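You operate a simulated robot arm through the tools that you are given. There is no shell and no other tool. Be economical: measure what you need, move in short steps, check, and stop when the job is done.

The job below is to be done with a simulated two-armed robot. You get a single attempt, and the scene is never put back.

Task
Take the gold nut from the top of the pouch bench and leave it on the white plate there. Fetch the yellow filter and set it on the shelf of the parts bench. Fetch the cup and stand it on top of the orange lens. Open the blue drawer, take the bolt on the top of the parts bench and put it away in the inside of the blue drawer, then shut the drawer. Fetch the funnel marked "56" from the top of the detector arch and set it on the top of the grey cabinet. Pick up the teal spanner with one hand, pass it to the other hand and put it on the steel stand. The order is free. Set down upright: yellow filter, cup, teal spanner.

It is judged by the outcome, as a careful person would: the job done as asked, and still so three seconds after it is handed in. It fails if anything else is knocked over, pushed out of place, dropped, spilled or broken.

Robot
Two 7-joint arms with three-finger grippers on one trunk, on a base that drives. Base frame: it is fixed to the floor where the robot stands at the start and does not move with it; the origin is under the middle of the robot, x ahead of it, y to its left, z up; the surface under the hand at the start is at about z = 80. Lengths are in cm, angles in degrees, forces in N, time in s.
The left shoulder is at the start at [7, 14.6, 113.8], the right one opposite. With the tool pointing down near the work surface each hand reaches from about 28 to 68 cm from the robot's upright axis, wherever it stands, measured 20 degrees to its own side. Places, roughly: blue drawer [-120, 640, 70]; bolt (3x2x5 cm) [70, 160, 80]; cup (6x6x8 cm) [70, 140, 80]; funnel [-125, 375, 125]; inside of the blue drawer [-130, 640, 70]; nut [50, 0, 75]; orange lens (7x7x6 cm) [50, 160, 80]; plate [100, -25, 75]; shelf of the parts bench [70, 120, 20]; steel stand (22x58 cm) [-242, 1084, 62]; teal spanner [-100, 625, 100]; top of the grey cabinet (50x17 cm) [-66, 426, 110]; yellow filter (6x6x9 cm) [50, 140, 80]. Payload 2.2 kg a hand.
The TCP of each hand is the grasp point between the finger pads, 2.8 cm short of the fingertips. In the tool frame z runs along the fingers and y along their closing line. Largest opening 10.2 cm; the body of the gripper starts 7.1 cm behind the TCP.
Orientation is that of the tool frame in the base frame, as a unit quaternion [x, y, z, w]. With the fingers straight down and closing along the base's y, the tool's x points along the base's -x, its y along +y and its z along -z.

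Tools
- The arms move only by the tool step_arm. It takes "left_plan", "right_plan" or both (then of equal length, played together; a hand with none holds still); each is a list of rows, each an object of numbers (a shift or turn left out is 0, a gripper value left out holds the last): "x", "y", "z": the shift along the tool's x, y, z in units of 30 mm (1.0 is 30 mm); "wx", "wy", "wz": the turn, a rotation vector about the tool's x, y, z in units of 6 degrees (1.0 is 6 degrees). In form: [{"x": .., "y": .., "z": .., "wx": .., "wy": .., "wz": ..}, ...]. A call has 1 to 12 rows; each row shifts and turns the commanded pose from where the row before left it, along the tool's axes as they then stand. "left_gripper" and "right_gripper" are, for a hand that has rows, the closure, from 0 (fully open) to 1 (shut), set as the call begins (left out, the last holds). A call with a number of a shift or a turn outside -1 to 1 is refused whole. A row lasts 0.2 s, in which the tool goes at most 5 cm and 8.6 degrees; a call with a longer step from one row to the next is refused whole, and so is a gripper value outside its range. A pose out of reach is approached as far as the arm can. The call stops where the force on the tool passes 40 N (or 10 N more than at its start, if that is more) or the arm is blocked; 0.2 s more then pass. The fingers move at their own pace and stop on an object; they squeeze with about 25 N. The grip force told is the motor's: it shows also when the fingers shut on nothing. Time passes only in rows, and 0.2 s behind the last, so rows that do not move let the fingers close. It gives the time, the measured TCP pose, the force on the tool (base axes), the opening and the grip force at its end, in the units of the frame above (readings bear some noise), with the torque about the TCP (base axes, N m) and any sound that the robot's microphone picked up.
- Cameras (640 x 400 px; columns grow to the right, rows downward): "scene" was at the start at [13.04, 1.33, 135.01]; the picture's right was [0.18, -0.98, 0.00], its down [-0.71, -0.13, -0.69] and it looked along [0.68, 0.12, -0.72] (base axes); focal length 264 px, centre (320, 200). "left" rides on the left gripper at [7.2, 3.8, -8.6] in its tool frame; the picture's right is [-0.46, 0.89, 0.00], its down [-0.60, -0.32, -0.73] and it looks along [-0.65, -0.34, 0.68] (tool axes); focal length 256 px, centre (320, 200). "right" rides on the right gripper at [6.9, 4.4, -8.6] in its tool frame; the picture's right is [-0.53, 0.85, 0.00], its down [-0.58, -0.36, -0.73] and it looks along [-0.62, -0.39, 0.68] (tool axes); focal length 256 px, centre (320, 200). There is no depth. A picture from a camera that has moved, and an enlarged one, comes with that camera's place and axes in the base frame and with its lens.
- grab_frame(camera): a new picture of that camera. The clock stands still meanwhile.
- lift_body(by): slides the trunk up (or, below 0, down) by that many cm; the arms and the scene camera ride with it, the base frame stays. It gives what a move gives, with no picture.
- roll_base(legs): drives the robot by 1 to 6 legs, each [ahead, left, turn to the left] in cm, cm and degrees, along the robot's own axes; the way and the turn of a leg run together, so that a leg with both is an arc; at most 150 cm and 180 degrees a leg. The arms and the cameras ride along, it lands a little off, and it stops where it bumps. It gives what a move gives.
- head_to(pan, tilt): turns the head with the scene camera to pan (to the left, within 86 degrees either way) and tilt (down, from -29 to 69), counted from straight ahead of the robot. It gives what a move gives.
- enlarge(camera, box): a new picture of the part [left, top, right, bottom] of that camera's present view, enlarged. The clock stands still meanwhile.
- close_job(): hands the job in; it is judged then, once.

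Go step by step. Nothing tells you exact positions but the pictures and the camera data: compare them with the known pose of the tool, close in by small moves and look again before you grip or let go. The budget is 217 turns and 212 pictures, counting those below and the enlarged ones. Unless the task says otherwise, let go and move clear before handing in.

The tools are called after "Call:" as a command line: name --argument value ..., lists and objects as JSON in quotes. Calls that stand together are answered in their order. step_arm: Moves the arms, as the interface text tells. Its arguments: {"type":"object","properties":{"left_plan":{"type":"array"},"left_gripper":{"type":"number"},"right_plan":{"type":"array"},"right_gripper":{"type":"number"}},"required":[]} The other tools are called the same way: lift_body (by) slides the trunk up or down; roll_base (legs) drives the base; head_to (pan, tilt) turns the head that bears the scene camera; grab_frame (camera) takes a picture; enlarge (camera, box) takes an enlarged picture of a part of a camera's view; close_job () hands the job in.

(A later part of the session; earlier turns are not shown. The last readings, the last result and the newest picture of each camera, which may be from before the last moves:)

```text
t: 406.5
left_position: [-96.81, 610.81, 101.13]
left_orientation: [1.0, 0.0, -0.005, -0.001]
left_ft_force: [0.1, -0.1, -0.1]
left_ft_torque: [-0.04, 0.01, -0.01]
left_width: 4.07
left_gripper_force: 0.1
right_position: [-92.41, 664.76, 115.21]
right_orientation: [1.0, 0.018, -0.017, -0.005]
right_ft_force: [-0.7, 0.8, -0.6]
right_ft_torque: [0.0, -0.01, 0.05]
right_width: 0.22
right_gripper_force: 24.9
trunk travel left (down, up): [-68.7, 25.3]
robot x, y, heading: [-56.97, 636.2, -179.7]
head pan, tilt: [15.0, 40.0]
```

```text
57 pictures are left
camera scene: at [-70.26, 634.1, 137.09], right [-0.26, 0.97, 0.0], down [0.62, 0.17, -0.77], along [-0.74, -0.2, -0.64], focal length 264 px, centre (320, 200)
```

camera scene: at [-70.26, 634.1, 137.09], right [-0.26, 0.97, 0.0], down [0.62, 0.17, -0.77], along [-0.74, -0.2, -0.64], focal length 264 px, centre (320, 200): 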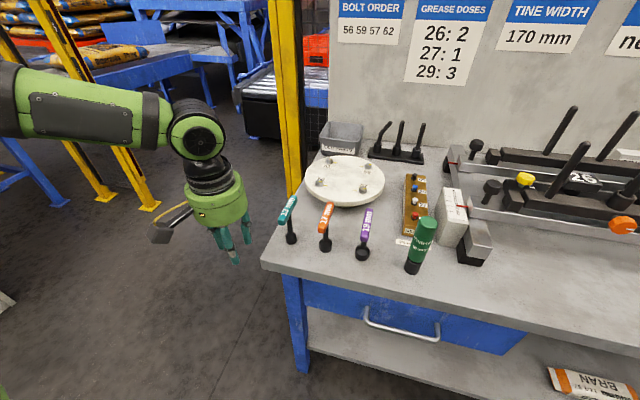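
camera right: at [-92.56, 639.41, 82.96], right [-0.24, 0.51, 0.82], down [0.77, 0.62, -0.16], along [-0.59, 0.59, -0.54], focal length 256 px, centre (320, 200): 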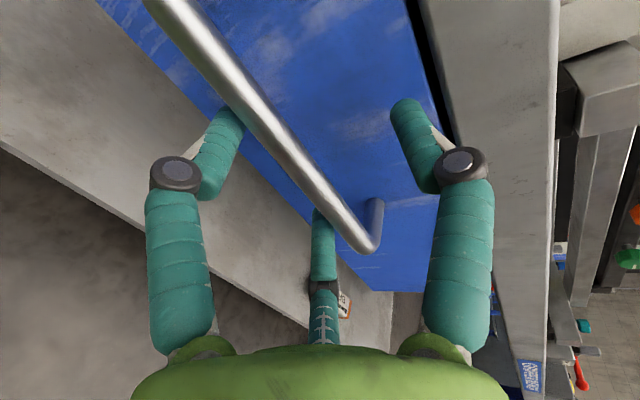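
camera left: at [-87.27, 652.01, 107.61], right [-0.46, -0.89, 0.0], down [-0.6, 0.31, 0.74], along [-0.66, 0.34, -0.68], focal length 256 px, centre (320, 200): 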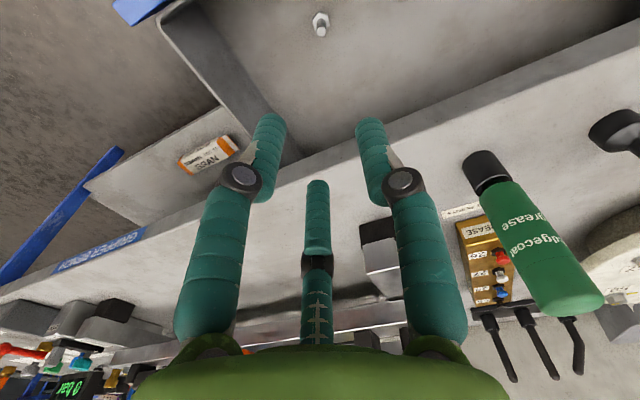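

Call:
enlarge --camera "scene" --box '[255, 180, 385, 270]'

Call:
enlarge --camera "left" --box '[200, 0, 640, 275]'

```text
4.44 times, centred on (320, 225) of scene
camera zoom: at [-70.26, 634.1, 137.09], right [-0.26, 0.97, 0.0], down [0.62, 0.17, -0.77], along [-0.74, -0.2, -0.64], focal length 1171 px, centre (320, 89)
```

zoom: 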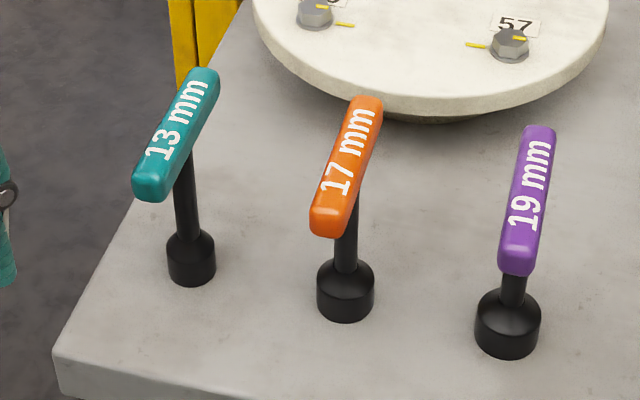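

```text
1.45 times, centred on (420, 138) of left
camera zoom: at [-89.43, 606.94, 109.55], right [-0.46, -0.89, 0.0], down [-0.6, 0.32, 0.74], along [-0.65, 0.34, -0.68], focal length 372 px, centre (174, 291)
```

zoom: 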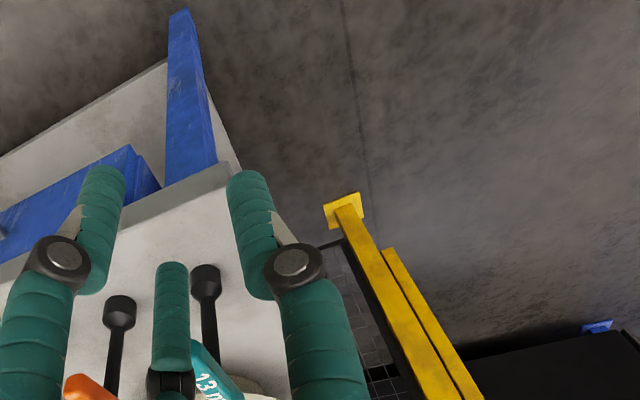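

Spanner: base (-111.7,615.3), handle bar centred at z≈96.5 running along x. I position the left hand over the handle.

Call:
step_arm --left_plan '[{"z": -1}, {"z": -0.5, "x": -0.9, "y": -0.5}, {"x": -0.9, "y": -0.5}, {"x": -0.9, "y": -0.5}, {"x": -0.9}, {"x": -0.9}, {"x": -0.5}]'

Call:
grab_frame --camera "left"

Call:
enlarge --camera "scene" --box '[230, 120, 390, 270]'

```text
t: 408.1
left_position: [-111.91, 615.3, 105.64]
left_orientation: [1.0, 0.0, -0.005, -0.001]
left_ft_force: [-0.8, -0.4, 0.0]
left_ft_torque: [0.01, -0.02, 0.01]
left_width: 4.08
left_gripper_force: 0.0
right_position: [-92.57, 664.94, 115.26]
right_orientation: [1.0, 0.018, -0.015, -0.006]
right_ft_force: [-0.4, 0.8, -0.1]
right_ft_torque: [-0.02, -0.04, -0.01]
right_width: 0.19
right_gripper_force: 25.3
trunk travel left (down, up): [-68.7, 25.3]
robot x, y, heading: [-57.14, 636.51, -179.8]
head pan, tilt: [15.0, 40.0]
```

```text
54 pictures are left
camera left: at [-104.48, 611.39, 114.24], right [-0.46, -0.89, 0.0], down [-0.6, 0.32, 0.74], along [-0.65, 0.34, -0.68], focal length 256 px, centre (320, 200)
```

left: 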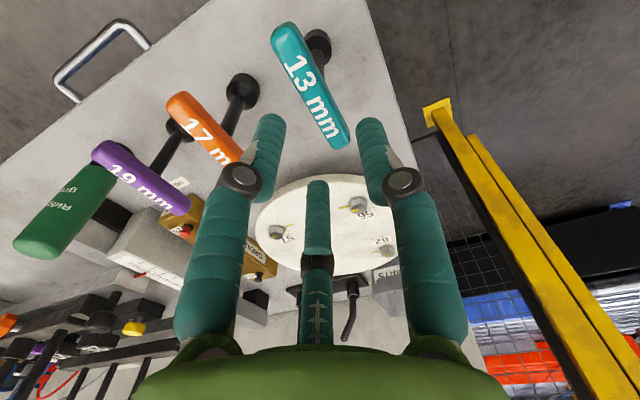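

```text
2.67 times, centred on (310, 195) of scene
camera zoom: at [-70.32, 634.1, 137.09], right [-0.26, 0.97, 0.0], down [0.62, 0.17, -0.77], along [-0.74, -0.2, -0.64], focal length 703 px, centre (347, 213)
```

zoom: 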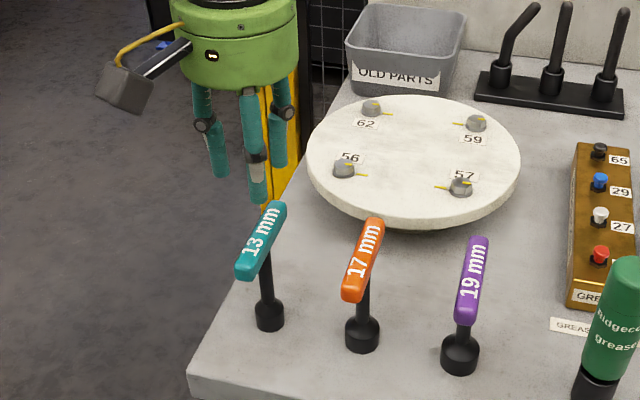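

Call:
step_arm --left_plan '[{"x": 0.15, "z": 0.9}, {"z": 0.9}, {"z": 0.7}]'

Call:
grab_frame --camera "left"

Call:
enlarge --camera "scene" --box '[230, 120, 390, 270]'

```text
t: 408.8
left_position: [-111.26, 615.48, 100.38]
left_orientation: [1.0, 0.0, -0.014, -0.006]
left_ft_force: [6.8, -0.4, 17.8]
left_ft_torque: [0.16, -0.71, -0.08]
left_width: 4.35
left_gripper_force: 2.8
right_position: [-92.21, 664.76, 115.26]
right_orientation: [1.0, 0.018, -0.018, -0.006]
right_ft_force: [-0.8, -0.2, 0.5]
right_ft_torque: [-0.02, -0.01, 0.0]
right_width: 0.22
right_gripper_force: 24.8
trunk travel left (down, up): [-68.7, 25.3]
robot x, y, heading: [-57.13, 636.42, -179.9]
head pan, tilt: [15.0, 40.0]
stopped in row 3 (left hand): the force on the tool passed its limit at 49 N (the readings are from after the stop); the commanded pose is now the measured one
```

```text
52 pictures are left
camera left: at [-103.76, 611.61, 108.8], right [-0.46, -0.89, 0.0], down [-0.58, 0.31, 0.75], along [-0.67, 0.35, -0.66], focal length 256 px, centre (320, 200)
```

left: 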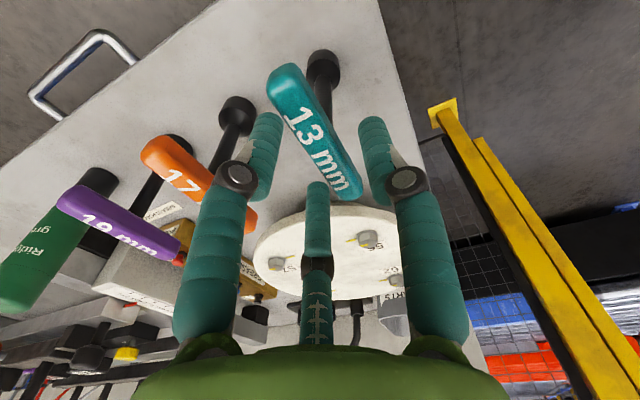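

```text
2.67 times, centred on (310, 195) of scene
camera zoom: at [-69.93, 634.15, 137.14], right [-0.26, 0.96, 0.0], down [0.62, 0.17, -0.77], along [-0.74, -0.2, -0.64], focal length 703 px, centre (347, 213)
```

zoom: 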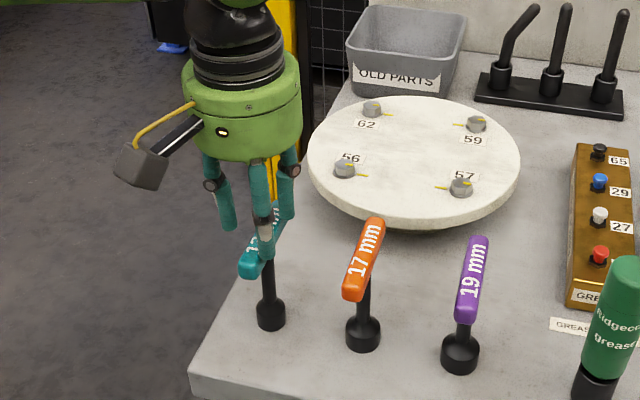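

A rear jaw touched the handle top. I rise, open wider, offset slightly, and lower again.

Call:
step_arm --left_plan '[{"z": -0.8}, {"z": -0.2, "y": -0.2}, {}]' --left_gripper 0.3

Call:
grab_frame --camera "left"

```text
t: 409.6
left_position: [-111.38, 615.95, 103.01]
left_orientation: [1.0, 0.001, -0.01, -0.005]
left_ft_force: [0.7, 0.1, 1.1]
left_ft_torque: [0.01, 0.0, -0.02]
left_width: 7.14
left_gripper_force: 0.1
right_position: [-92.61, 664.7, 115.18]
right_orientation: [1.0, 0.02, -0.015, -0.007]
right_ft_force: [1.0, -0.5, 0.4]
right_ft_torque: [0.0, -0.02, 0.01]
right_width: 0.22
right_gripper_force: 25.2
trunk travel left (down, up): [-68.7, 25.3]
robot x, y, heading: [-57.02, 635.98, -179.9]
head pan, tilt: [15.0, 40.0]
```

```text
50 pictures are left
camera left: at [-104.07, 612.04, 111.44], right [-0.46, -0.89, 0.0], down [-0.59, 0.31, 0.75], along [-0.66, 0.35, -0.66], focal length 256 px, centre (320, 200)
```

left: 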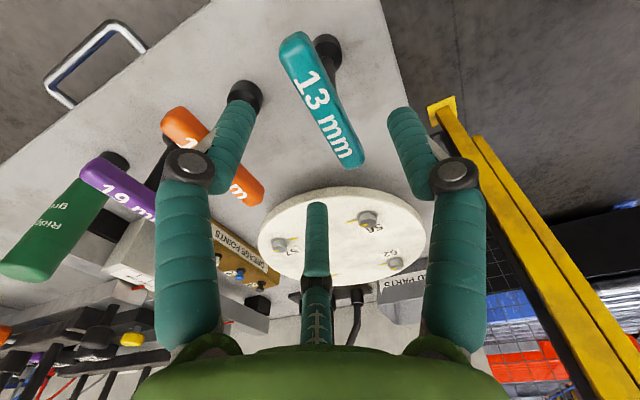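

Call:
step_arm --left_plan '[{"x": 0.2, "z": 0.6}, {"z": 0.6}, {"z": 0.5}]'

Call:
enlarge --camera "scene" --box '[230, 120, 390, 270]'

```text
t: 410.4
left_position: [-111.01, 615.92, 97.9]
left_orientation: [1.0, 0.001, -0.011, -0.004]
left_ft_force: [0.8, -0.2, -0.1]
left_ft_torque: [-0.01, 0.01, 0.0]
left_width: 7.15
left_gripper_force: 0.1
right_position: [-92.6, 664.79, 115.22]
right_orientation: [1.0, 0.019, -0.016, -0.006]
right_ft_force: [-0.5, 0.0, -0.3]
right_ft_torque: [0.02, -0.01, 0.0]
right_width: 0.21
right_gripper_force: 24.7
trunk travel left (down, up): [-68.7, 25.3]
robot x, y, heading: [-57.32, 636.57, -180.1]
head pan, tilt: [15.0, 40.0]
```

```text
2.67 times, centred on (310, 195) of scene
camera zoom: at [-70.31, 634.07, 137.09], right [-0.26, 0.96, 0.0], down [0.62, 0.17, -0.77], along [-0.74, -0.2, -0.64], focal length 703 px, centre (347, 213)
```

zoom: 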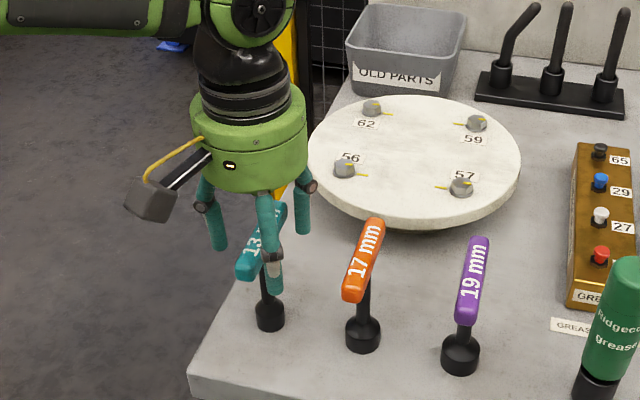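

Call:
step_arm --left_plan '[{}, {}, {}, {}]' --left_gripper 1

Call:
step_arm --left_plan '[{"z": -0.4}, {"z": -0.8}, {"z": -0.8}, {"z": -0.8}, {"z": -0.8}, {"z": -0.8}]'

Call:
enlarge --camera "scene" --box '[200, 60, 400, 260]'

```text
t: 411.4
left_position: [-111.01, 616.04, 97.95]
left_orientation: [1.0, 0.001, -0.011, -0.005]
left_ft_force: [0.3, -1.6, 3.5]
left_ft_torque: [-0.23, 0.05, 0.03]
left_width: 2.77
left_gripper_force: 24.9
right_position: [-92.48, 664.76, 115.07]
right_orientation: [1.0, 0.019, -0.017, -0.006]
right_ft_force: [0.2, -0.3, 0.2]
right_ft_torque: [0.02, -0.03, 0.0]
right_width: 0.23
right_gripper_force: 25.2
trunk travel left (down, up): [-68.7, 25.3]
robot x, y, heading: [-57.04, 636.59, -179.9]
head pan, tilt: [15.0, 40.0]
```

```text
t: 412.8
left_position: [-110.57, 615.9, 111.15]
left_orientation: [1.0, 0.001, -0.011, -0.006]
left_ft_force: [0.1, -0.2, -1.5]
left_ft_torque: [0.04, -0.04, -0.01]
left_width: 2.77
left_gripper_force: 25.0
right_position: [-92.45, 664.69, 115.15]
right_orientation: [1.0, 0.02, -0.016, -0.006]
right_ft_force: [-1.2, -0.1, -0.1]
right_ft_torque: [0.0, -0.01, 0.03]
right_width: 0.22
right_gripper_force: 25.0
trunk travel left (down, up): [-68.7, 25.3]
robot x, y, heading: [-57.32, 636.46, -179.7]
head pan, tilt: [15.0, 40.0]
```

```text
2.00 times, centred on (300, 160) of scene
camera zoom: at [-70.27, 634.07, 137.09], right [-0.26, 0.96, 0.0], down [0.62, 0.17, -0.77], along [-0.74, -0.2, -0.64], focal length 527 px, centre (360, 280)
```

zoom: 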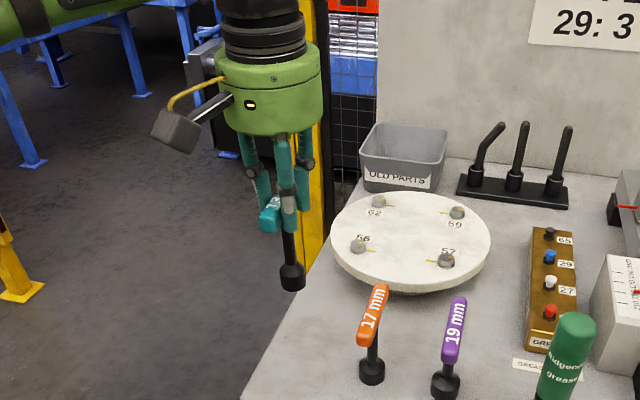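

The spanner is held upright by the left hand. I back into open space and prepare the right hand (yawed left and tilted forward) for the hand-over.

Call:
roll_base --legs '[[-75, 0, 0]]'

Call:
step_arm --left_plan '[{"y": -0.5, "x": 0.4}, {"y": -0.5, "x": 0.4}, {"y": -0.5, "x": 0.4}, {"y": -0.5, "x": 0.4}, {"y": -0.5}, {"y": -0.5}, {"y": -0.5}, {}, {}, {}, {}, {}]' --right_plan '[{"wz": -1, "y": -0.5}, {"wz": -1, "y": -0.5}, {"wz": -1}, {"wz": -1}, {"wz": -1}, {"wz": -1}, {"wy": -1}, {"wy": -1}, {"wy": -1}, {"wy": -1}, {"wy": -1}, {"wy": -1}]' --right_gripper 0.5

Call:
step_arm --right_plan '[{"wy": -1}, {"wy": -1}, {"wy": -1}, {"wy": -1}, {"wy": -1}, {"wy": -1}]'

Call:
head_to --pan 0 --tilt 35

Call:
grab_frame --camera "scene"

```text
t: 416.9
left_position: [-35.97, 615.88, 111.08]
left_orientation: [1.0, 0.009, -0.011, -0.005]
left_ft_force: [0.4, -0.6, -1.9]
left_ft_torque: [0.01, -0.03, -0.01]
left_width: 2.74
left_gripper_force: 24.9
right_position: [-18.53, 664.95, 115.19]
right_orientation: [1.0, 0.026, -0.016, -0.006]
right_ft_force: [-0.3, 0.8, -1.1]
right_ft_torque: [0.0, -0.02, 0.04]
right_width: 0.22
right_gripper_force: 25.2
trunk travel left (down, up): [-68.7, 25.3]
robot x, y, heading: [17.27, 637.23, -179.1]
head pan, tilt: [15.0, 40.0]
```

```text
t: 419.5
left_position: [-30.35, 623.05, 111.4]
left_orientation: [1.0, 0.009, -0.011, -0.006]
left_ft_force: [0.0, 0.4, -2.2]
left_ft_torque: [0.03, 0.0, 0.02]
left_width: 2.74
left_gripper_force: 24.9
left hand out of reach, approached as far as the arm can: row 5, 6, 7
right_position: [-19.2, 667.31, 115.29]
right_orientation: [0.901, 0.336, -0.262, 0.078]
right_ft_force: [-0.1, 0.6, -0.2]
right_ft_torque: [-0.02, 0.02, 0.02]
right_width: 5.1
right_gripper_force: 0.1
right hand out of reach, approached as far as the arm can: row 11
trunk travel left (down, up): [-68.7, 25.3]
robot x, y, heading: [17.3, 637.17, -178.7]
head pan, tilt: [15.0, 40.0]
```

```text
t: 420.9
left_position: [-30.43, 623.07, 111.34]
left_orientation: [1.0, 0.009, -0.012, -0.007]
left_ft_force: [-0.2, -0.1, -1.9]
left_ft_torque: [0.03, -0.05, 0.02]
left_width: 2.71
left_gripper_force: 25.3
right_position: [-17.6, 665.58, 116.86]
right_orientation: [0.77, 0.286, -0.541, 0.18]
right_ft_force: [-0.6, -0.5, 0.4]
right_ft_torque: [0.03, 0.03, 0.05]
right_width: 5.1
right_gripper_force: 0.0
right hand out of reach, approached as far as the arm can: row 4, 5, 6
trunk travel left (down, up): [-68.7, 25.3]
robot x, y, heading: [17.15, 637.19, -178.9]
head pan, tilt: [15.0, 40.0]
```

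```text
t: 421.6
left_position: [-30.34, 623.15, 111.29]
left_orientation: [1.0, 0.009, -0.011, -0.006]
left_ft_force: [0.0, -0.8, -2.2]
left_ft_torque: [0.02, -0.01, 0.01]
left_width: 2.75
left_gripper_force: 24.9
right_position: [-17.48, 665.63, 116.96]
right_orientation: [0.77, 0.287, -0.54, 0.181]
right_ft_force: [-0.8, -0.1, 0.0]
right_ft_torque: [0.0, 0.02, -0.01]
right_width: 5.1
right_gripper_force: 0.0
trunk travel left (down, up): [-68.7, 25.3]
robot x, y, heading: [17.34, 637.14, -179.3]
head pan, tilt: [0.0, 35.0]
```

```text
47 pictures are left
camera scene: at [3.52, 636.87, 137.84], right [-0.02, 1.0, 0.0], down [0.57, 0.01, -0.82], along [-0.82, -0.02, -0.57], focal length 264 px, centre (320, 200)
```

scene: 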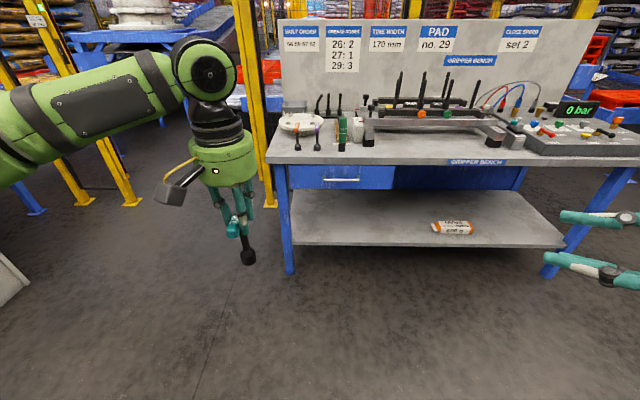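

Compute: the shaft is at ~(-31.6,621.8). I move the right hand to a stand-off point 14 cm short along its own axis.

Call:
step_arm --right_plan '[{"x": -0.113, "y": 0.837, "z": 0.873}, {"x": -0.113, "y": 0.837, "z": 0.873}, {"x": -0.113, "y": 0.837, "z": 0.873}, {"x": -0.113, "y": 0.837, "z": 0.873}, {"x": -0.113, "y": 0.837, "z": 0.873}, {"x": -0.113, "y": 0.837, "z": 0.873}, {"x": -0.113, "y": 0.837, "z": 0.873}, {"x": -0.113, "y": 0.837, "z": 0.873}, {"x": -0.113, "y": 0.837, "z": 0.873}, {"x": -0.113, "y": 0.837, "z": 0.873}]'

Call:
grab_frame --camera "scene"

```text
t: 423.9
left_position: [-30.3, 623.05, 111.23]
left_orientation: [1.0, 0.009, -0.012, -0.006]
left_ft_force: [-0.3, -0.4, -1.6]
left_ft_torque: [0.0, 0.0, 0.0]
left_width: 2.72
left_gripper_force: 24.4
right_position: [-28.68, 635.08, 114.36]
right_orientation: [0.77, 0.288, -0.541, 0.18]
right_ft_force: [0.0, 0.3, 0.1]
right_ft_torque: [0.03, -0.03, -0.08]
right_width: 5.14
right_gripper_force: 0.0
right hand out of reach, approached as far as the arm can: row 1, 2, 3, 4, 5, 6
trunk travel left (down, up): [-68.7, 25.3]
robot x, y, heading: [17.51, 637.28, -178.9]
head pan, tilt: [0.0, 35.0]
```

```text
46 pictures are left
camera scene: at [3.52, 636.75, 137.84], right [-0.02, 1.0, 0.0], down [0.57, 0.01, -0.82], along [-0.82, -0.01, -0.57], focal length 264 px, centre (320, 200)
```

scene: 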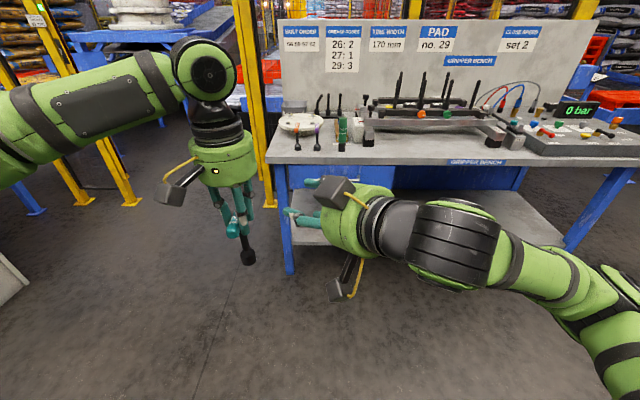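

The right hand comes more from the side, so I yaw the left hand clockwise and bring the spanner toward the centre.

Call:
step_arm --right_plan '[{"z": -0.6}, {"z": -0.6}, {"z": -0.6}, {"z": -0.6}, {"z": -0.6}, {}, {}, {}, {}, {}]' --left_plan '[{"wz": 1}, {"wz": 1}, {"wz": 1}, {"wz": 1}, {"wz": 1}, {"wz": 1}, {"x": -0.49, "y": -0.675}, {"x": -0.49, "y": -0.675}, {"x": -0.49, "y": -0.675}, {}]'

Call:
grab_frame --camera "scene"

```text
t: 426.1
left_position: [-29.66, 623.76, 111.25]
left_orientation: [0.953, -0.301, -0.013, -0.001]
left_ft_force: [0.1, -0.9, -2.5]
left_ft_torque: [-0.01, -0.03, -0.01]
left_width: 2.73
left_gripper_force: 24.5
left hand out of reach, approached as far as the arm can: row 7, 8, 9
right_position: [-25.21, 639.48, 118.99]
right_orientation: [0.77, 0.287, -0.541, 0.18]
right_ft_force: [0.1, -0.4, -0.8]
right_ft_torque: [-0.03, 0.02, 0.0]
right_width: 5.08
right_gripper_force: 0.1
right hand out of reach, approached as far as the arm can: row 3, 4, 5
trunk travel left (down, up): [-68.7, 25.3]
robot x, y, heading: [17.33, 637.26, -179.1]
head pan, tilt: [0.0, 35.0]
```

```text
45 pictures are left
camera scene: at [3.53, 636.89, 137.84], right [-0.02, 1.0, 0.0], down [0.57, 0.01, -0.82], along [-0.82, -0.01, -0.57], focal length 264 px, centre (320, 200)
```

scene: 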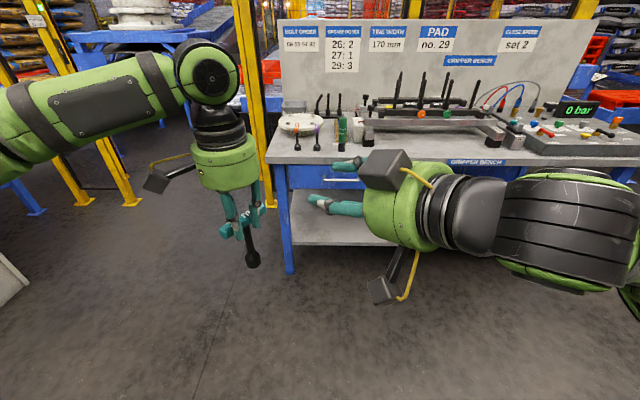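

Inward reach is better with the hands lower relative to the shoulders. I lower both hands ~25 cm and bring the spanner inward.

Call:
step_arm --left_plan '[{"z": 1}, {"z": 1}, {"z": 1}, {"z": 1}, {"z": 1}, {"z": 1}, {"z": 1}, {"z": 1}, {"x": -0.49, "y": -0.675}, {"x": -0.49, "y": -0.675}, {"x": -0.49, "y": -0.675}, {"x": -0.49, "y": -0.675}]' --right_plan '[{"x": 0.94, "z": 0.35}, {"x": 0.94, "z": 0.35}, {"x": 0.94, "z": 0.35}, {"x": 0.94, "z": 0.35}, {"x": 0.94, "z": 0.35}, {"x": 0.94, "z": 0.35}, {"x": 0.94, "z": 0.35}, {"x": 0.94, "z": 0.35}, {"x": 0.94, "z": 0.35}, {"x": 0.94, "z": 0.35}, {}, {}]'

Call:
grab_frame --camera "scene"

```text
t: 428.6
left_position: [-25.23, 624.8, 92.38]
left_orientation: [0.954, -0.301, -0.013, -0.002]
left_ft_force: [0.5, -0.6, -1.8]
left_ft_torque: [-0.04, -0.01, 0.0]
left_width: 2.73
left_gripper_force: 24.9
left hand out of reach, approached as far as the arm can: row 5, 6, 7, 8, 9, 10, 11, 12
right_position: [-28.53, 639.38, 89.77]
right_orientation: [0.769, 0.288, -0.541, 0.181]
right_ft_force: [-0.8, 0.0, 0.0]
right_ft_torque: [0.01, 0.0, 0.03]
right_width: 5.07
right_gripper_force: 0.1
right hand out of reach, approached as far as the arm can: row 1, 2, 3
trunk travel left (down, up): [-68.7, 25.3]
robot x, y, heading: [17.34, 637.12, -179.3]
head pan, tilt: [0.0, 35.0]
```

```text
44 pictures are left
camera scene: at [3.55, 636.92, 137.85], right [-0.02, 1.0, 0.0], down [0.57, 0.01, -0.82], along [-0.82, -0.02, -0.57], focal length 264 px, centre (320, 200)
```

scene: 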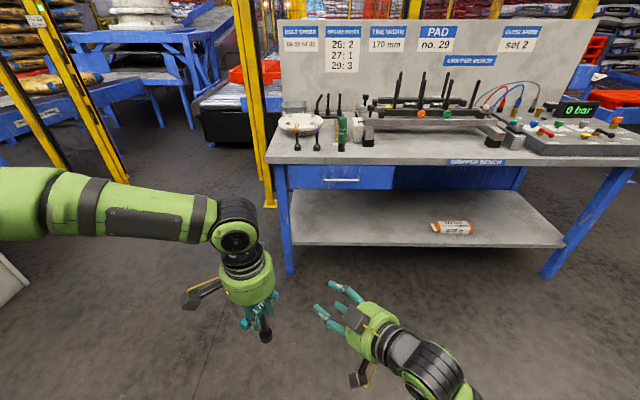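

Call:
step_arm --right_plan '[{"y": 0.72, "z": -0.13}, {"y": 0.72, "z": -0.13}, {"y": 0.72, "z": -0.13}, {"y": 0.72, "z": -0.13}, {"y": 0.72, "z": -0.13}, {"y": 0.72, "z": -0.13}]'

Call:
grab_frame --camera "right"

```text
t: 430.1
left_position: [-25.21, 624.72, 92.36]
left_orientation: [0.953, -0.301, -0.013, -0.002]
left_ft_force: [0.8, 0.8, -1.8]
left_ft_torque: [-0.01, -0.02, 0.02]
left_width: 2.74
left_gripper_force: 25.1
right_position: [-25.24, 640.22, 91.91]
right_orientation: [0.769, 0.29, -0.54, 0.185]
right_ft_force: [-0.8, 1.4, 0.5]
right_ft_torque: [-0.03, 0.0, -0.03]
right_width: 5.09
right_gripper_force: 0.1
right hand out of reach, approached as far as the arm can: row 1, 2, 3, 4, 5, 6
trunk travel left (down, up): [-68.7, 25.3]
robot x, y, heading: [17.09, 636.99, -178.8]
head pan, tilt: [0.0, 35.0]
```

```text
43 pictures are left
camera right: at [-14.49, 643.7, 88.38], right [0.41, -0.78, 0.48], down [0.15, 0.57, 0.81], along [-0.9, -0.26, 0.35], focal length 256 px, centre (320, 200)
```

right: 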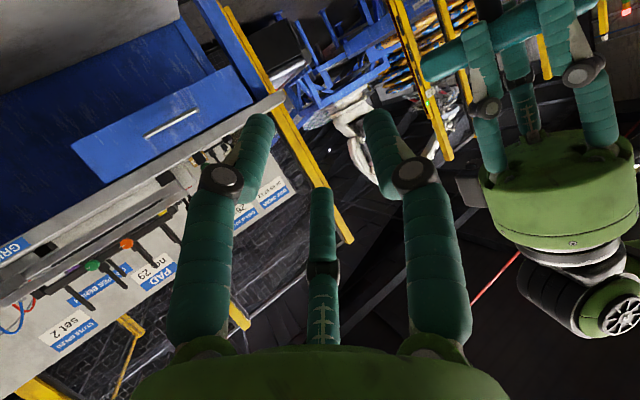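

I rotate the right hand further (pointing left) about the vertical so it can reach across.

Call:
step_arm --right_plan '[{"wx": -0.935, "wy": -0.031, "wz": -0.351}, {"wx": -0.935, "wy": -0.031, "wz": -0.351}, {"wx": -0.935, "wy": -0.031, "wz": -0.351}, {"wx": -0.935, "wy": -0.031, "wz": -0.351}, {"wx": -0.935, "wy": -0.031, "wz": -0.351}, {"wx": -0.935, "wy": -0.031, "wz": -0.351}, {"wx": -0.935, "wy": -0.031, "wz": -0.351}]'

Call:
grab_frame --camera "scene"

```text
t: 431.6
left_position: [-25.28, 624.79, 92.28]
left_orientation: [0.954, -0.3, -0.013, -0.003]
left_ft_force: [0.2, 0.0, -2.0]
left_ft_torque: [0.01, 0.0, 0.02]
left_width: 2.73
left_gripper_force: 24.9
right_position: [-25.33, 640.33, 91.79]
right_orientation: [0.616, 0.545, -0.439, 0.362]
right_ft_force: [-0.6, -0.7, 0.5]
right_ft_torque: [0.04, 0.02, -0.02]
right_width: 5.12
right_gripper_force: 0.1
trunk travel left (down, up): [-68.7, 25.3]
robot x, y, heading: [17.34, 636.82, -179.0]
head pan, tilt: [0.0, 35.0]
```

```text
42 pictures are left
camera scene: at [3.5, 636.85, 137.83], right [-0.02, 1.0, 0.0], down [0.57, 0.01, -0.82], along [-0.82, -0.01, -0.57], focal length 264 px, centre (320, 200)
```

scene: 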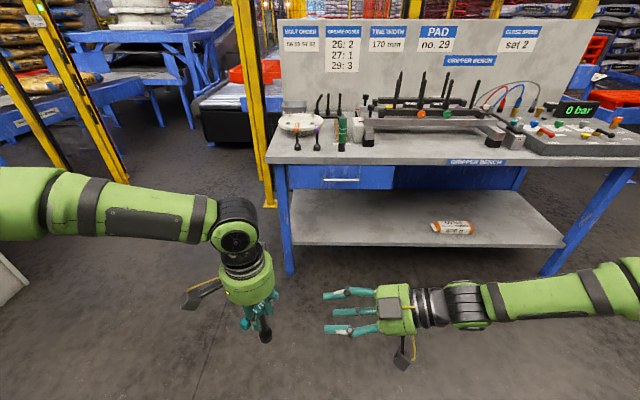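

Now it points straight at the spanner. I advance 12 cm along its axis and check.

Call:
step_arm --right_plan '[{"z": 0.8, "x": -0.06}, {"z": 0.8, "x": -0.06}, {"z": 0.8, "x": -0.06}, {"z": 0.8, "x": -0.06}, {"z": 0.7, "x": -0.06}]'

Call:
enlarge --camera "scene" --box '[180, 230, 400, 380]'

Call:
grab_frame --camera "right"

```text
t: 432.9
left_position: [-25.37, 624.79, 92.51]
left_orientation: [0.953, -0.302, -0.015, -0.005]
left_ft_force: [-0.3, 0.2, -1.1]
left_ft_torque: [-0.03, -0.08, 0.03]
left_width: 2.81
left_gripper_force: 24.8
right_position: [-26.99, 629.11, 88.43]
right_orientation: [0.616, 0.545, -0.439, 0.361]
right_ft_force: [0.0, 0.3, -1.6]
right_ft_torque: [-0.07, 0.03, -0.01]
right_width: 5.86
right_gripper_force: 0.5
trunk travel left (down, up): [-68.7, 25.3]
robot x, y, heading: [17.46, 637.16, -179.1]
head pan, tilt: [0.0, 35.0]
```

```text
2.67 times, centred on (290, 305) of scene
camera zoom: at [3.46, 636.76, 137.84], right [-0.02, 1.0, 0.0], down [0.57, 0.01, -0.82], along [-0.82, -0.01, -0.57], focal length 703 px, centre (400, -80)
```

zoom: 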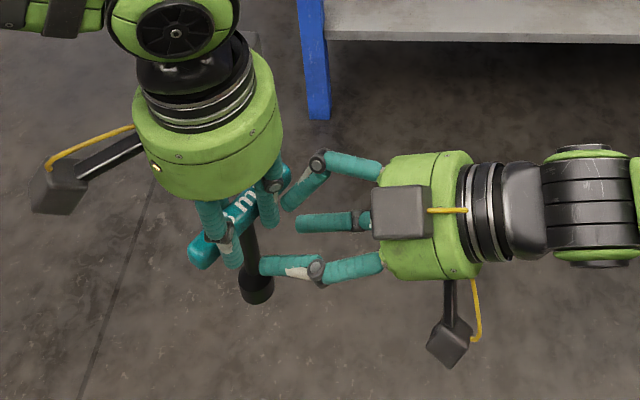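

```text
40 pictures are left
camera right: at [-21.32, 639.0, 84.85], right [0.82, -0.31, 0.47], down [-0.26, 0.52, 0.81], along [-0.5, -0.79, 0.35], focal length 256 px, centre (320, 200)
```

right: 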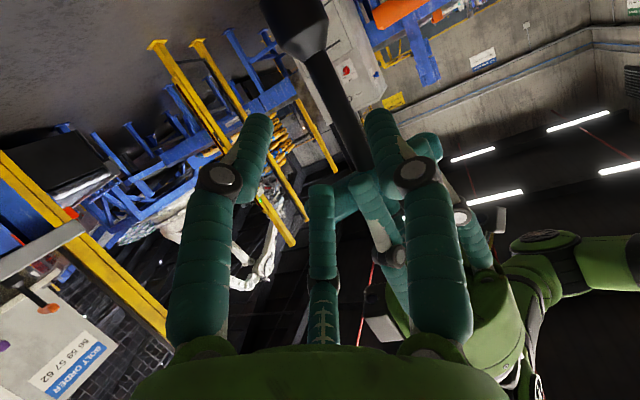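

A jaw touched the other gripper. I retreat 3 cm, narrow the jaws, lower 1 cm, shift slightly and advance again.

Call:
step_arm --right_plan '[{"z": -1}, {"y": 0.25, "x": 0.35}, {}, {"z": 0.8}, {"z": 0.8}]' --right_gripper 0.62

Call:
enlarge --camera "scene" --box '[180, 230, 400, 380]'

Call:
grab_frame --camera "right"

```text
t: 434.1
left_position: [-25.31, 624.6, 92.31]
left_orientation: [0.954, -0.3, -0.013, -0.002]
left_ft_force: [-1.0, -1.7, -1.0]
left_ft_torque: [-0.05, 0.02, 0.09]
left_width: 2.77
left_gripper_force: 24.7
right_position: [-26.69, 627.66, 86.89]
right_orientation: [0.616, 0.545, -0.439, 0.361]
right_ft_force: [0.5, 1.7, -0.5]
right_ft_torque: [-0.04, 0.05, -0.04]
right_width: 3.74
right_gripper_force: 0.1
trunk travel left (down, up): [-68.7, 25.3]
robot x, y, heading: [17.57, 637.22, -179.2]
head pan, tilt: [0.0, 35.0]
```

```text
2.67 times, centred on (290, 305) of scene
camera zoom: at [3.46, 636.78, 137.84], right [-0.02, 1.0, 0.0], down [0.57, 0.01, -0.82], along [-0.82, -0.01, -0.57], focal length 703 px, centre (400, -80)
```

zoom: 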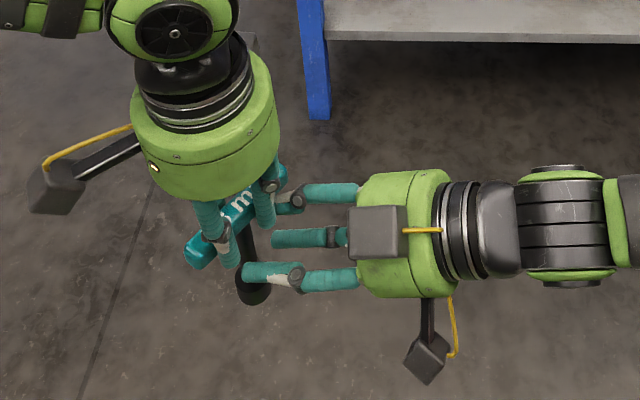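

```text
38 pictures are left
camera right: at [-20.92, 637.41, 83.23], right [0.83, -0.31, 0.47], down [-0.26, 0.52, 0.81], along [-0.5, -0.79, 0.35], focal length 256 px, centre (320, 200)
```

right: 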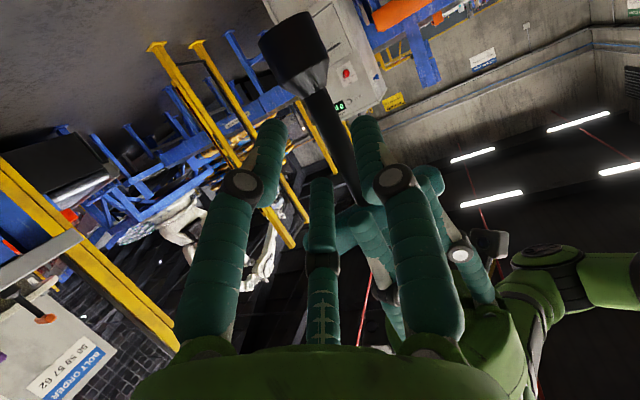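

Call:
step_arm --right_plan '[{"y": 0.18}, {"z": 0.5}, {"z": 0.5}]'

Call:
enlarge --camera "scene" --box '[180, 230, 400, 380]'

```text
t: 434.9
left_position: [-25.33, 624.31, 92.32]
left_orientation: [0.955, -0.297, -0.012, 0.004]
left_ft_force: [-7.9, -24.7, -2.2]
left_ft_torque: [-0.54, 0.24, 0.79]
left_width: 2.79
left_gripper_force: 24.7
right_position: [-26.46, 625.14, 85.75]
right_orientation: [0.617, 0.544, -0.44, 0.361]
right_ft_force: [7.5, 24.2, -0.4]
right_ft_torque: [-1.05, 0.22, -0.47]
right_width: 3.49
right_gripper_force: 0.1
trunk travel left (down, up): [-68.7, 25.3]
robot x, y, heading: [16.77, 637.39, -178.8]
head pan, tilt: [0.0, 35.0]
```

```text
2.67 times, centred on (290, 305) of scene
camera zoom: at [3.5, 636.83, 137.84], right [-0.02, 1.0, 0.0], down [0.57, 0.01, -0.82], along [-0.82, -0.01, -0.57], focal length 703 px, centre (400, -80)
```

zoom: 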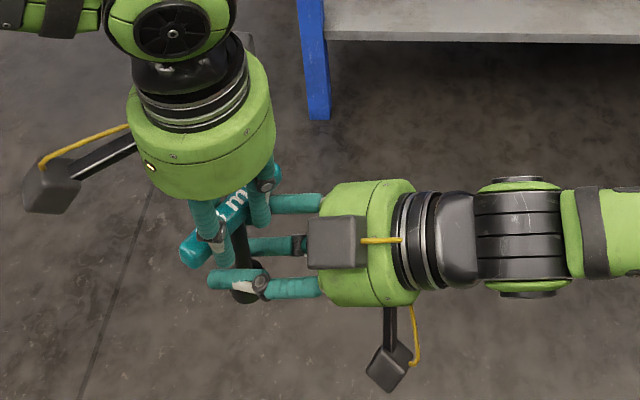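

The shaft is between the jaws; light contact with the other gripper above. I close the right hand now.

Call:
step_arm --right_plan '[{"z": -0.1}, {}, {}, {}]' --right_gripper 1

Call:
enlarge --camera "scene" --box '[180, 230, 400, 380]'

```text
t: 435.9
left_position: [-25.06, 624.9, 92.43]
left_orientation: [0.953, -0.303, -0.013, -0.005]
left_ft_force: [12.2, 12.6, 12.0]
left_ft_torque: [0.16, 0.16, -0.14]
left_width: 2.76
left_gripper_force: 24.7
right_position: [-26.43, 625.13, 85.94]
right_orientation: [0.617, 0.545, -0.439, 0.36]
right_ft_force: [-12.0, -11.4, -12.3]
right_ft_torque: [0.68, -0.72, -0.05]
right_width: 2.0
right_gripper_force: 24.9
trunk travel left (down, up): [-68.7, 25.3]
robot x, y, heading: [17.25, 636.97, -179.3]
head pan, tilt: [0.0, 35.0]
```

```text
2.67 times, centred on (290, 305) of scene
camera zoom: at [3.51, 636.87, 137.84], right [-0.02, 1.0, 0.0], down [0.57, 0.01, -0.82], along [-0.82, -0.01, -0.57], focal length 703 px, centre (400, -80)
```

zoom: 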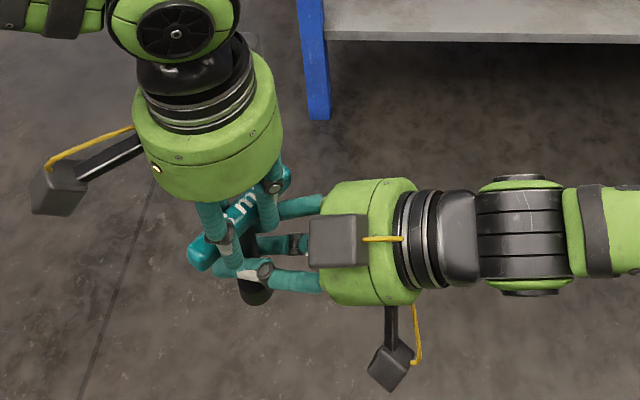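

Call:
step_arm --left_plan '[{}, {}, {"z": -0.3}, {"z": -0.6}, {"z": -0.8}, {"z": -0.8}, {"z": -0.8}]' --left_gripper 0.5

Call:
grab_frame --camera "scene"

```text
t: 437.4
left_position: [-24.97, 624.46, 102.2]
left_orientation: [0.953, -0.302, -0.012, -0.001]
left_ft_force: [0.0, 0.0, 0.2]
left_ft_torque: [0.02, 0.05, 0.01]
left_width: 5.09
left_gripper_force: 0.1
right_position: [-26.43, 625.18, 86.1]
right_orientation: [0.615, 0.545, -0.441, 0.362]
right_ft_force: [0.1, 0.8, -2.0]
right_ft_torque: [-0.01, 0.0, 0.01]
right_width: 2.01
right_gripper_force: 24.7
trunk travel left (down, up): [-68.7, 25.3]
robot x, y, heading: [16.93, 637.29, -179.2]
head pan, tilt: [0.0, 35.0]
```

```text
35 pictures are left
camera scene: at [3.58, 636.9, 137.85], right [-0.02, 1.0, 0.0], down [0.57, 0.01, -0.82], along [-0.82, -0.01, -0.57], focal length 264 px, centre (320, 200)
```

scene: 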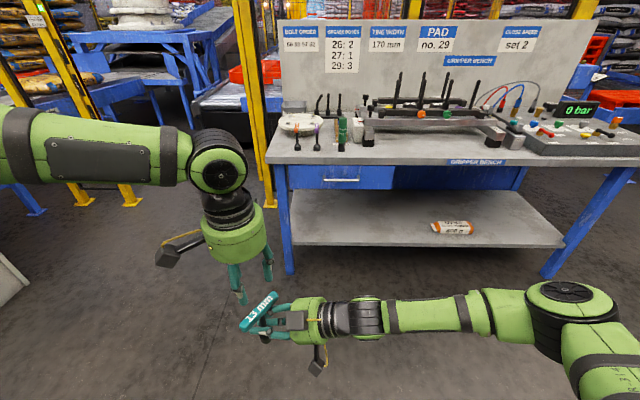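

The spanner is now in the right hand. I clear the left hand and drive toward the steel stand, looking on the way.

Call:
step_arm --left_plan '[{"z": -0.8}, {"z": -0.8}, {"x": 0.48, "y": 0.68}, {"x": 0.48, "y": 0.68}, {"x": 0.48, "y": 0.68}, {"x": 0.48, "y": 0.68}, {"wz": -1}, {"wz": -1}, {"wz": -1}, {"wz": -1}, {"wz": -1}, {"wz": -1}]'

Call:
roll_base --legs '[[15, 0, -90.8], [130, 0, 0], [100, 0, 0]]'

Call:
head_to --pan 40 --tilt 20

Call:
grab_frame --camera "scene"

```text
t: 440.1
left_position: [-24.75, 614.41, 106.86]
left_orientation: [1.0, 0.009, -0.011, -0.004]
left_ft_force: [-0.1, -0.1, -0.5]
left_ft_torque: [0.01, -0.03, 0.02]
left_width: 5.11
left_gripper_force: 0.0
right_position: [-26.37, 625.16, 86.08]
right_orientation: [0.615, 0.545, -0.441, 0.362]
right_ft_force: [-0.4, -0.9, -1.1]
right_ft_torque: [0.02, 0.02, 0.01]
right_width: 1.96
right_gripper_force: 24.6
trunk travel left (down, up): [-68.7, 25.3]
robot x, y, heading: [17.15, 637.17, -179.0]
head pan, tilt: [0.0, 35.0]
```

```text
t: 455.1
left_position: [-18.22, 915.61, 106.77]
left_orientation: [0.716, -0.698, -0.004, -0.012]
left_ft_force: [0.1, -0.7, -0.3]
left_ft_torque: [0.03, -0.01, -0.03]
left_width: 5.08
left_gripper_force: 0.1
right_position: [-7.59, 917.32, 86.12]
right_orientation: [0.82, -0.046, -0.568, -0.053]
right_ft_force: [0.3, 0.6, -1.8]
right_ft_torque: [0.02, 0.01, -0.01]
right_width: 1.96
right_gripper_force: 25.3
trunk travel left (down, up): [-68.7, 25.3]
robot x, y, heading: [5.09, 873.68, 91.3]
head pan, tilt: [0.0, 35.0]
```

```text
t: 456.2
left_position: [-18.29, 915.71, 106.8]
left_orientation: [0.715, -0.699, -0.004, -0.011]
left_ft_force: [0.2, 0.3, 0.8]
left_ft_torque: [0.0, 0.01, -0.01]
left_width: 5.11
left_gripper_force: 0.1
right_position: [-7.59, 917.31, 86.09]
right_orientation: [0.821, -0.046, -0.567, -0.053]
right_ft_force: [0.3, 0.0, -2.6]
right_ft_torque: [-0.01, -0.01, 0.02]
right_width: 1.95
right_gripper_force: 25.2
trunk travel left (down, up): [-68.7, 25.3]
robot x, y, heading: [4.72, 873.73, 91.4]
head pan, tilt: [40.0, 20.0]
```

```text
34 pictures are left
camera scene: at [-1.22, 885.73, 140.22], right [0.75, 0.66, 0.0], down [0.23, -0.26, -0.94], along [-0.62, 0.7, -0.34], focal length 264 px, centre (320, 200)
```

scene: 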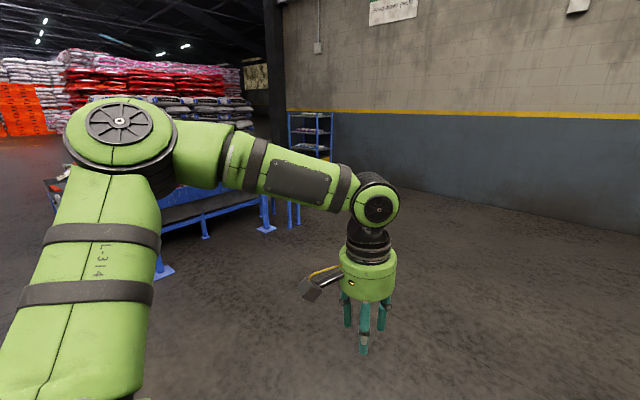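

The steel stand should be at the end of the blue bench. I turn to face it and drive up.

Call:
roll_base --legs '[[0, 0, 88.6], [0, -150, 0], [120, 0, 0], [0, -72, 0]]'

Call:
head_to --pan 0 --tilt 28

Call:
grab_frame --camera "scene"

```text
t: 476.6
left_position: [-152.64, 1079.24, 106.81]
left_orientation: [1.0, -0.017, -0.01, -0.005]
left_ft_force: [0.0, 0.0, 1.0]
left_ft_torque: [0.04, -0.01, 0.0]
left_width: 5.08
left_gripper_force: 0.2
right_position: [-153.67, 1089.89, 86.08]
right_orientation: [0.63, 0.529, -0.449, 0.35]
right_ft_force: [0.4, -0.5, -1.3]
right_ft_torque: [-0.02, 0.0, -0.02]
right_width: 1.98
right_gripper_force: 25.1
trunk travel left (down, up): [-68.7, 25.3]
robot x, y, heading: [-109.79, 1099.7, 178.2]
head pan, tilt: [40.0, 20.0]
```

```text
t: 477.6
left_position: [-152.66, 1079.27, 106.81]
left_orientation: [1.0, -0.017, -0.01, -0.005]
left_ft_force: [0.9, 0.1, 0.8]
left_ft_torque: [-0.02, 0.01, 0.0]
left_width: 5.08
left_gripper_force: 0.0
right_position: [-153.62, 1089.99, 86.04]
right_orientation: [0.629, 0.53, -0.449, 0.35]
right_ft_force: [-0.5, 0.1, -2.0]
right_ft_torque: [-0.02, 0.03, 0.02]
right_width: 1.96
right_gripper_force: 25.1
trunk travel left (down, up): [-68.7, 25.3]
robot x, y, heading: [-109.39, 1099.99, 178.1]
head pan, tilt: [0.0, 28.0]
```

```text
33 pictures are left
camera scene: at [-123.51, 1100.27, 138.94], right [0.03, 1.0, 0.0], down [0.47, -0.01, -0.88], along [-0.88, 0.03, -0.47], focal length 264 px, centre (320, 200)
```

scene: 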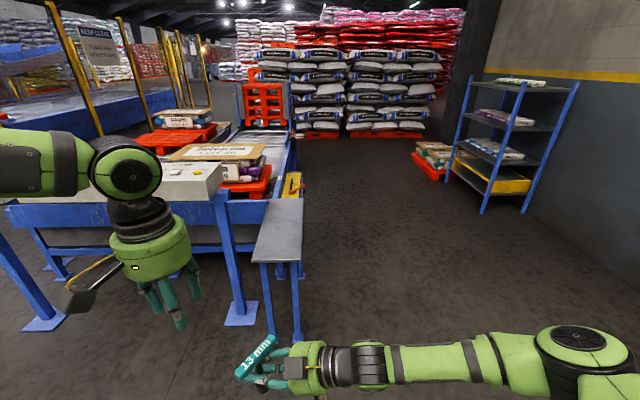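

The stand top runs along x with its near edge at about (-211.5, 1084). I check the spanner's attitude in the hand.

Call:
enlarge --camera "scene" --box '[220, 310, 340, 400]'

Call:
step_arm --left_plan '[{"z": -1}, {"z": -1}, {"z": -1}, {"z": -1}]'

Call:
roll_base --legs '[[66, 1, 1.8]]'

Call:
head_to --pan 5 --tilt 55

Call:
grab_frame --camera "scene"

```text
4.44 times, centred on (280, 355) of scene
camera zoom: at [-123.51, 1100.27, 138.94], right [0.03, 1.0, 0.0], down [0.47, -0.01, -0.88], along [-0.88, 0.03, -0.47], focal length 1171 px, centre (498, -489)
```

zoom: 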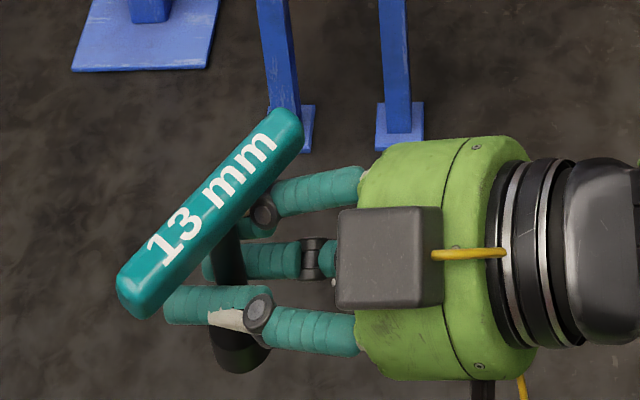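

```text
t: 478.6
left_position: [-152.23, 1079.3, 118.88]
left_orientation: [1.0, -0.017, -0.011, -0.004]
left_ft_force: [0.1, 1.1, -0.3]
left_ft_torque: [-0.01, 0.04, 0.03]
left_width: 5.09
left_gripper_force: 0.0
right_position: [-153.69, 1090.02, 86.07]
right_orientation: [0.628, 0.529, -0.45, 0.351]
right_ft_force: [-0.7, 0.6, -2.0]
right_ft_torque: [-0.01, 0.0, 0.01]
right_width: 1.97
right_gripper_force: 25.2
trunk travel left (down, up): [-68.7, 25.3]
robot x, y, heading: [-109.45, 1099.86, 178.1]
head pan, tilt: [0.0, 28.0]
```

```text
t: 482.3
left_position: [-217.68, 1077.87, 118.82]
left_orientation: [1.0, 0.0, -0.012, -0.005]
left_ft_force: [-0.3, -0.3, 0.1]
left_ft_torque: [0.03, 0.02, -0.01]
left_width: 5.09
left_gripper_force: 0.1
right_position: [-219.43, 1088.49, 86.11]
right_orientation: [0.62, 0.541, -0.442, 0.358]
right_ft_force: [0.6, -0.6, -3.1]
right_ft_torque: [0.02, 0.02, -0.01]
right_width: 1.95
right_gripper_force: 24.9
trunk travel left (down, up): [-68.7, 25.3]
robot x, y, heading: [-175.67, 1100.11, -179.9]
head pan, tilt: [0.0, 28.0]
```

```text
t: 483.2
left_position: [-217.77, 1077.86, 118.79]
left_orientation: [1.0, 0.001, -0.011, -0.006]
left_ft_force: [0.5, 0.4, -0.8]
left_ft_torque: [0.03, 0.0, -0.01]
left_width: 5.11
left_gripper_force: 0.1
right_position: [-219.44, 1088.6, 86.01]
right_orientation: [0.62, 0.54, -0.443, 0.357]
right_ft_force: [0.4, -0.2, -1.1]
right_ft_torque: [0.03, -0.01, -0.01]
right_width: 1.97
right_gripper_force: 25.1
trunk travel left (down, up): [-68.7, 25.3]
robot x, y, heading: [-175.55, 1099.96, -180.1]
head pan, tilt: [5.0, 55.0]
```

```text
31 pictures are left
camera scene: at [-187.72, 1099.22, 135.03], right [-0.09, 1.0, 0.0], down [0.82, 0.07, -0.57], along [-0.57, -0.05, -0.82], focal length 264 px, centre (320, 200)
```

scene: 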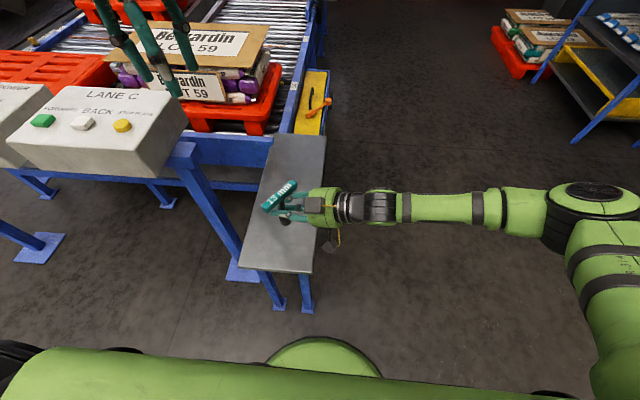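

The spanner is essentially vertical. I shift 1.5 cm outward and lower toward the stand.

Call:
roll_base --legs '[[0, -1.5, 0]]'

Call:
lift_body --by -16

Call:
enlarge --camera "scene" --box '[220, 100, 380, 260]'

```text
t: 484.0
left_position: [-217.74, 1079.0, 118.72]
left_orientation: [1.0, 0.001, -0.01, -0.007]
left_ft_force: [-0.2, 0.0, -0.2]
left_ft_torque: [0.07, -0.01, 0.0]
left_width: 5.09
left_gripper_force: 0.0
right_position: [-219.4, 1089.66, 85.99]
right_orientation: [0.62, 0.541, -0.442, 0.357]
right_ft_force: [0.8, -0.7, -2.0]
right_ft_torque: [0.06, 0.05, -0.02]
right_width: 1.95
right_gripper_force: 25.1
trunk travel left (down, up): [-68.7, 25.3]
robot x, y, heading: [-175.63, 1101.25, -180.0]
head pan, tilt: [5.0, 55.0]
```

```text
t: 485.8
left_position: [-217.8, 1079.28, 102.85]
left_orientation: [1.0, 0.0, -0.01, -0.006]
left_ft_force: [-0.5, -0.4, 1.1]
left_ft_torque: [0.02, 0.04, -0.01]
left_width: 5.11
left_gripper_force: 0.1
right_position: [-219.37, 1090.06, 70.05]
right_orientation: [0.619, 0.539, -0.444, 0.359]
right_ft_force: [0.0, -0.2, -2.2]
right_ft_torque: [0.01, 0.0, 0.0]
right_width: 1.97
right_gripper_force: 25.2
trunk travel left (down, up): [-52.7, 41.3]
robot x, y, heading: [-175.62, 1101.63, -179.9]
head pan, tilt: [5.0, 55.0]
```

```text
2.50 times, centred on (300, 180) of scene
camera zoom: at [-187.71, 1100.7, 119.02], right [-0.09, 1.0, 0.0], down [0.82, 0.07, -0.57], along [-0.57, -0.05, -0.82], focal length 659 px, centre (370, 250)
```

zoom: 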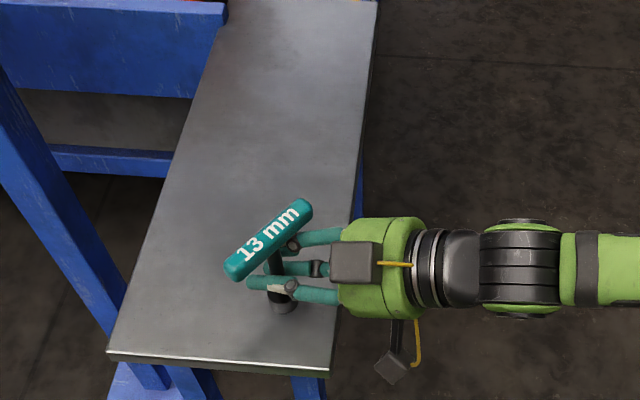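

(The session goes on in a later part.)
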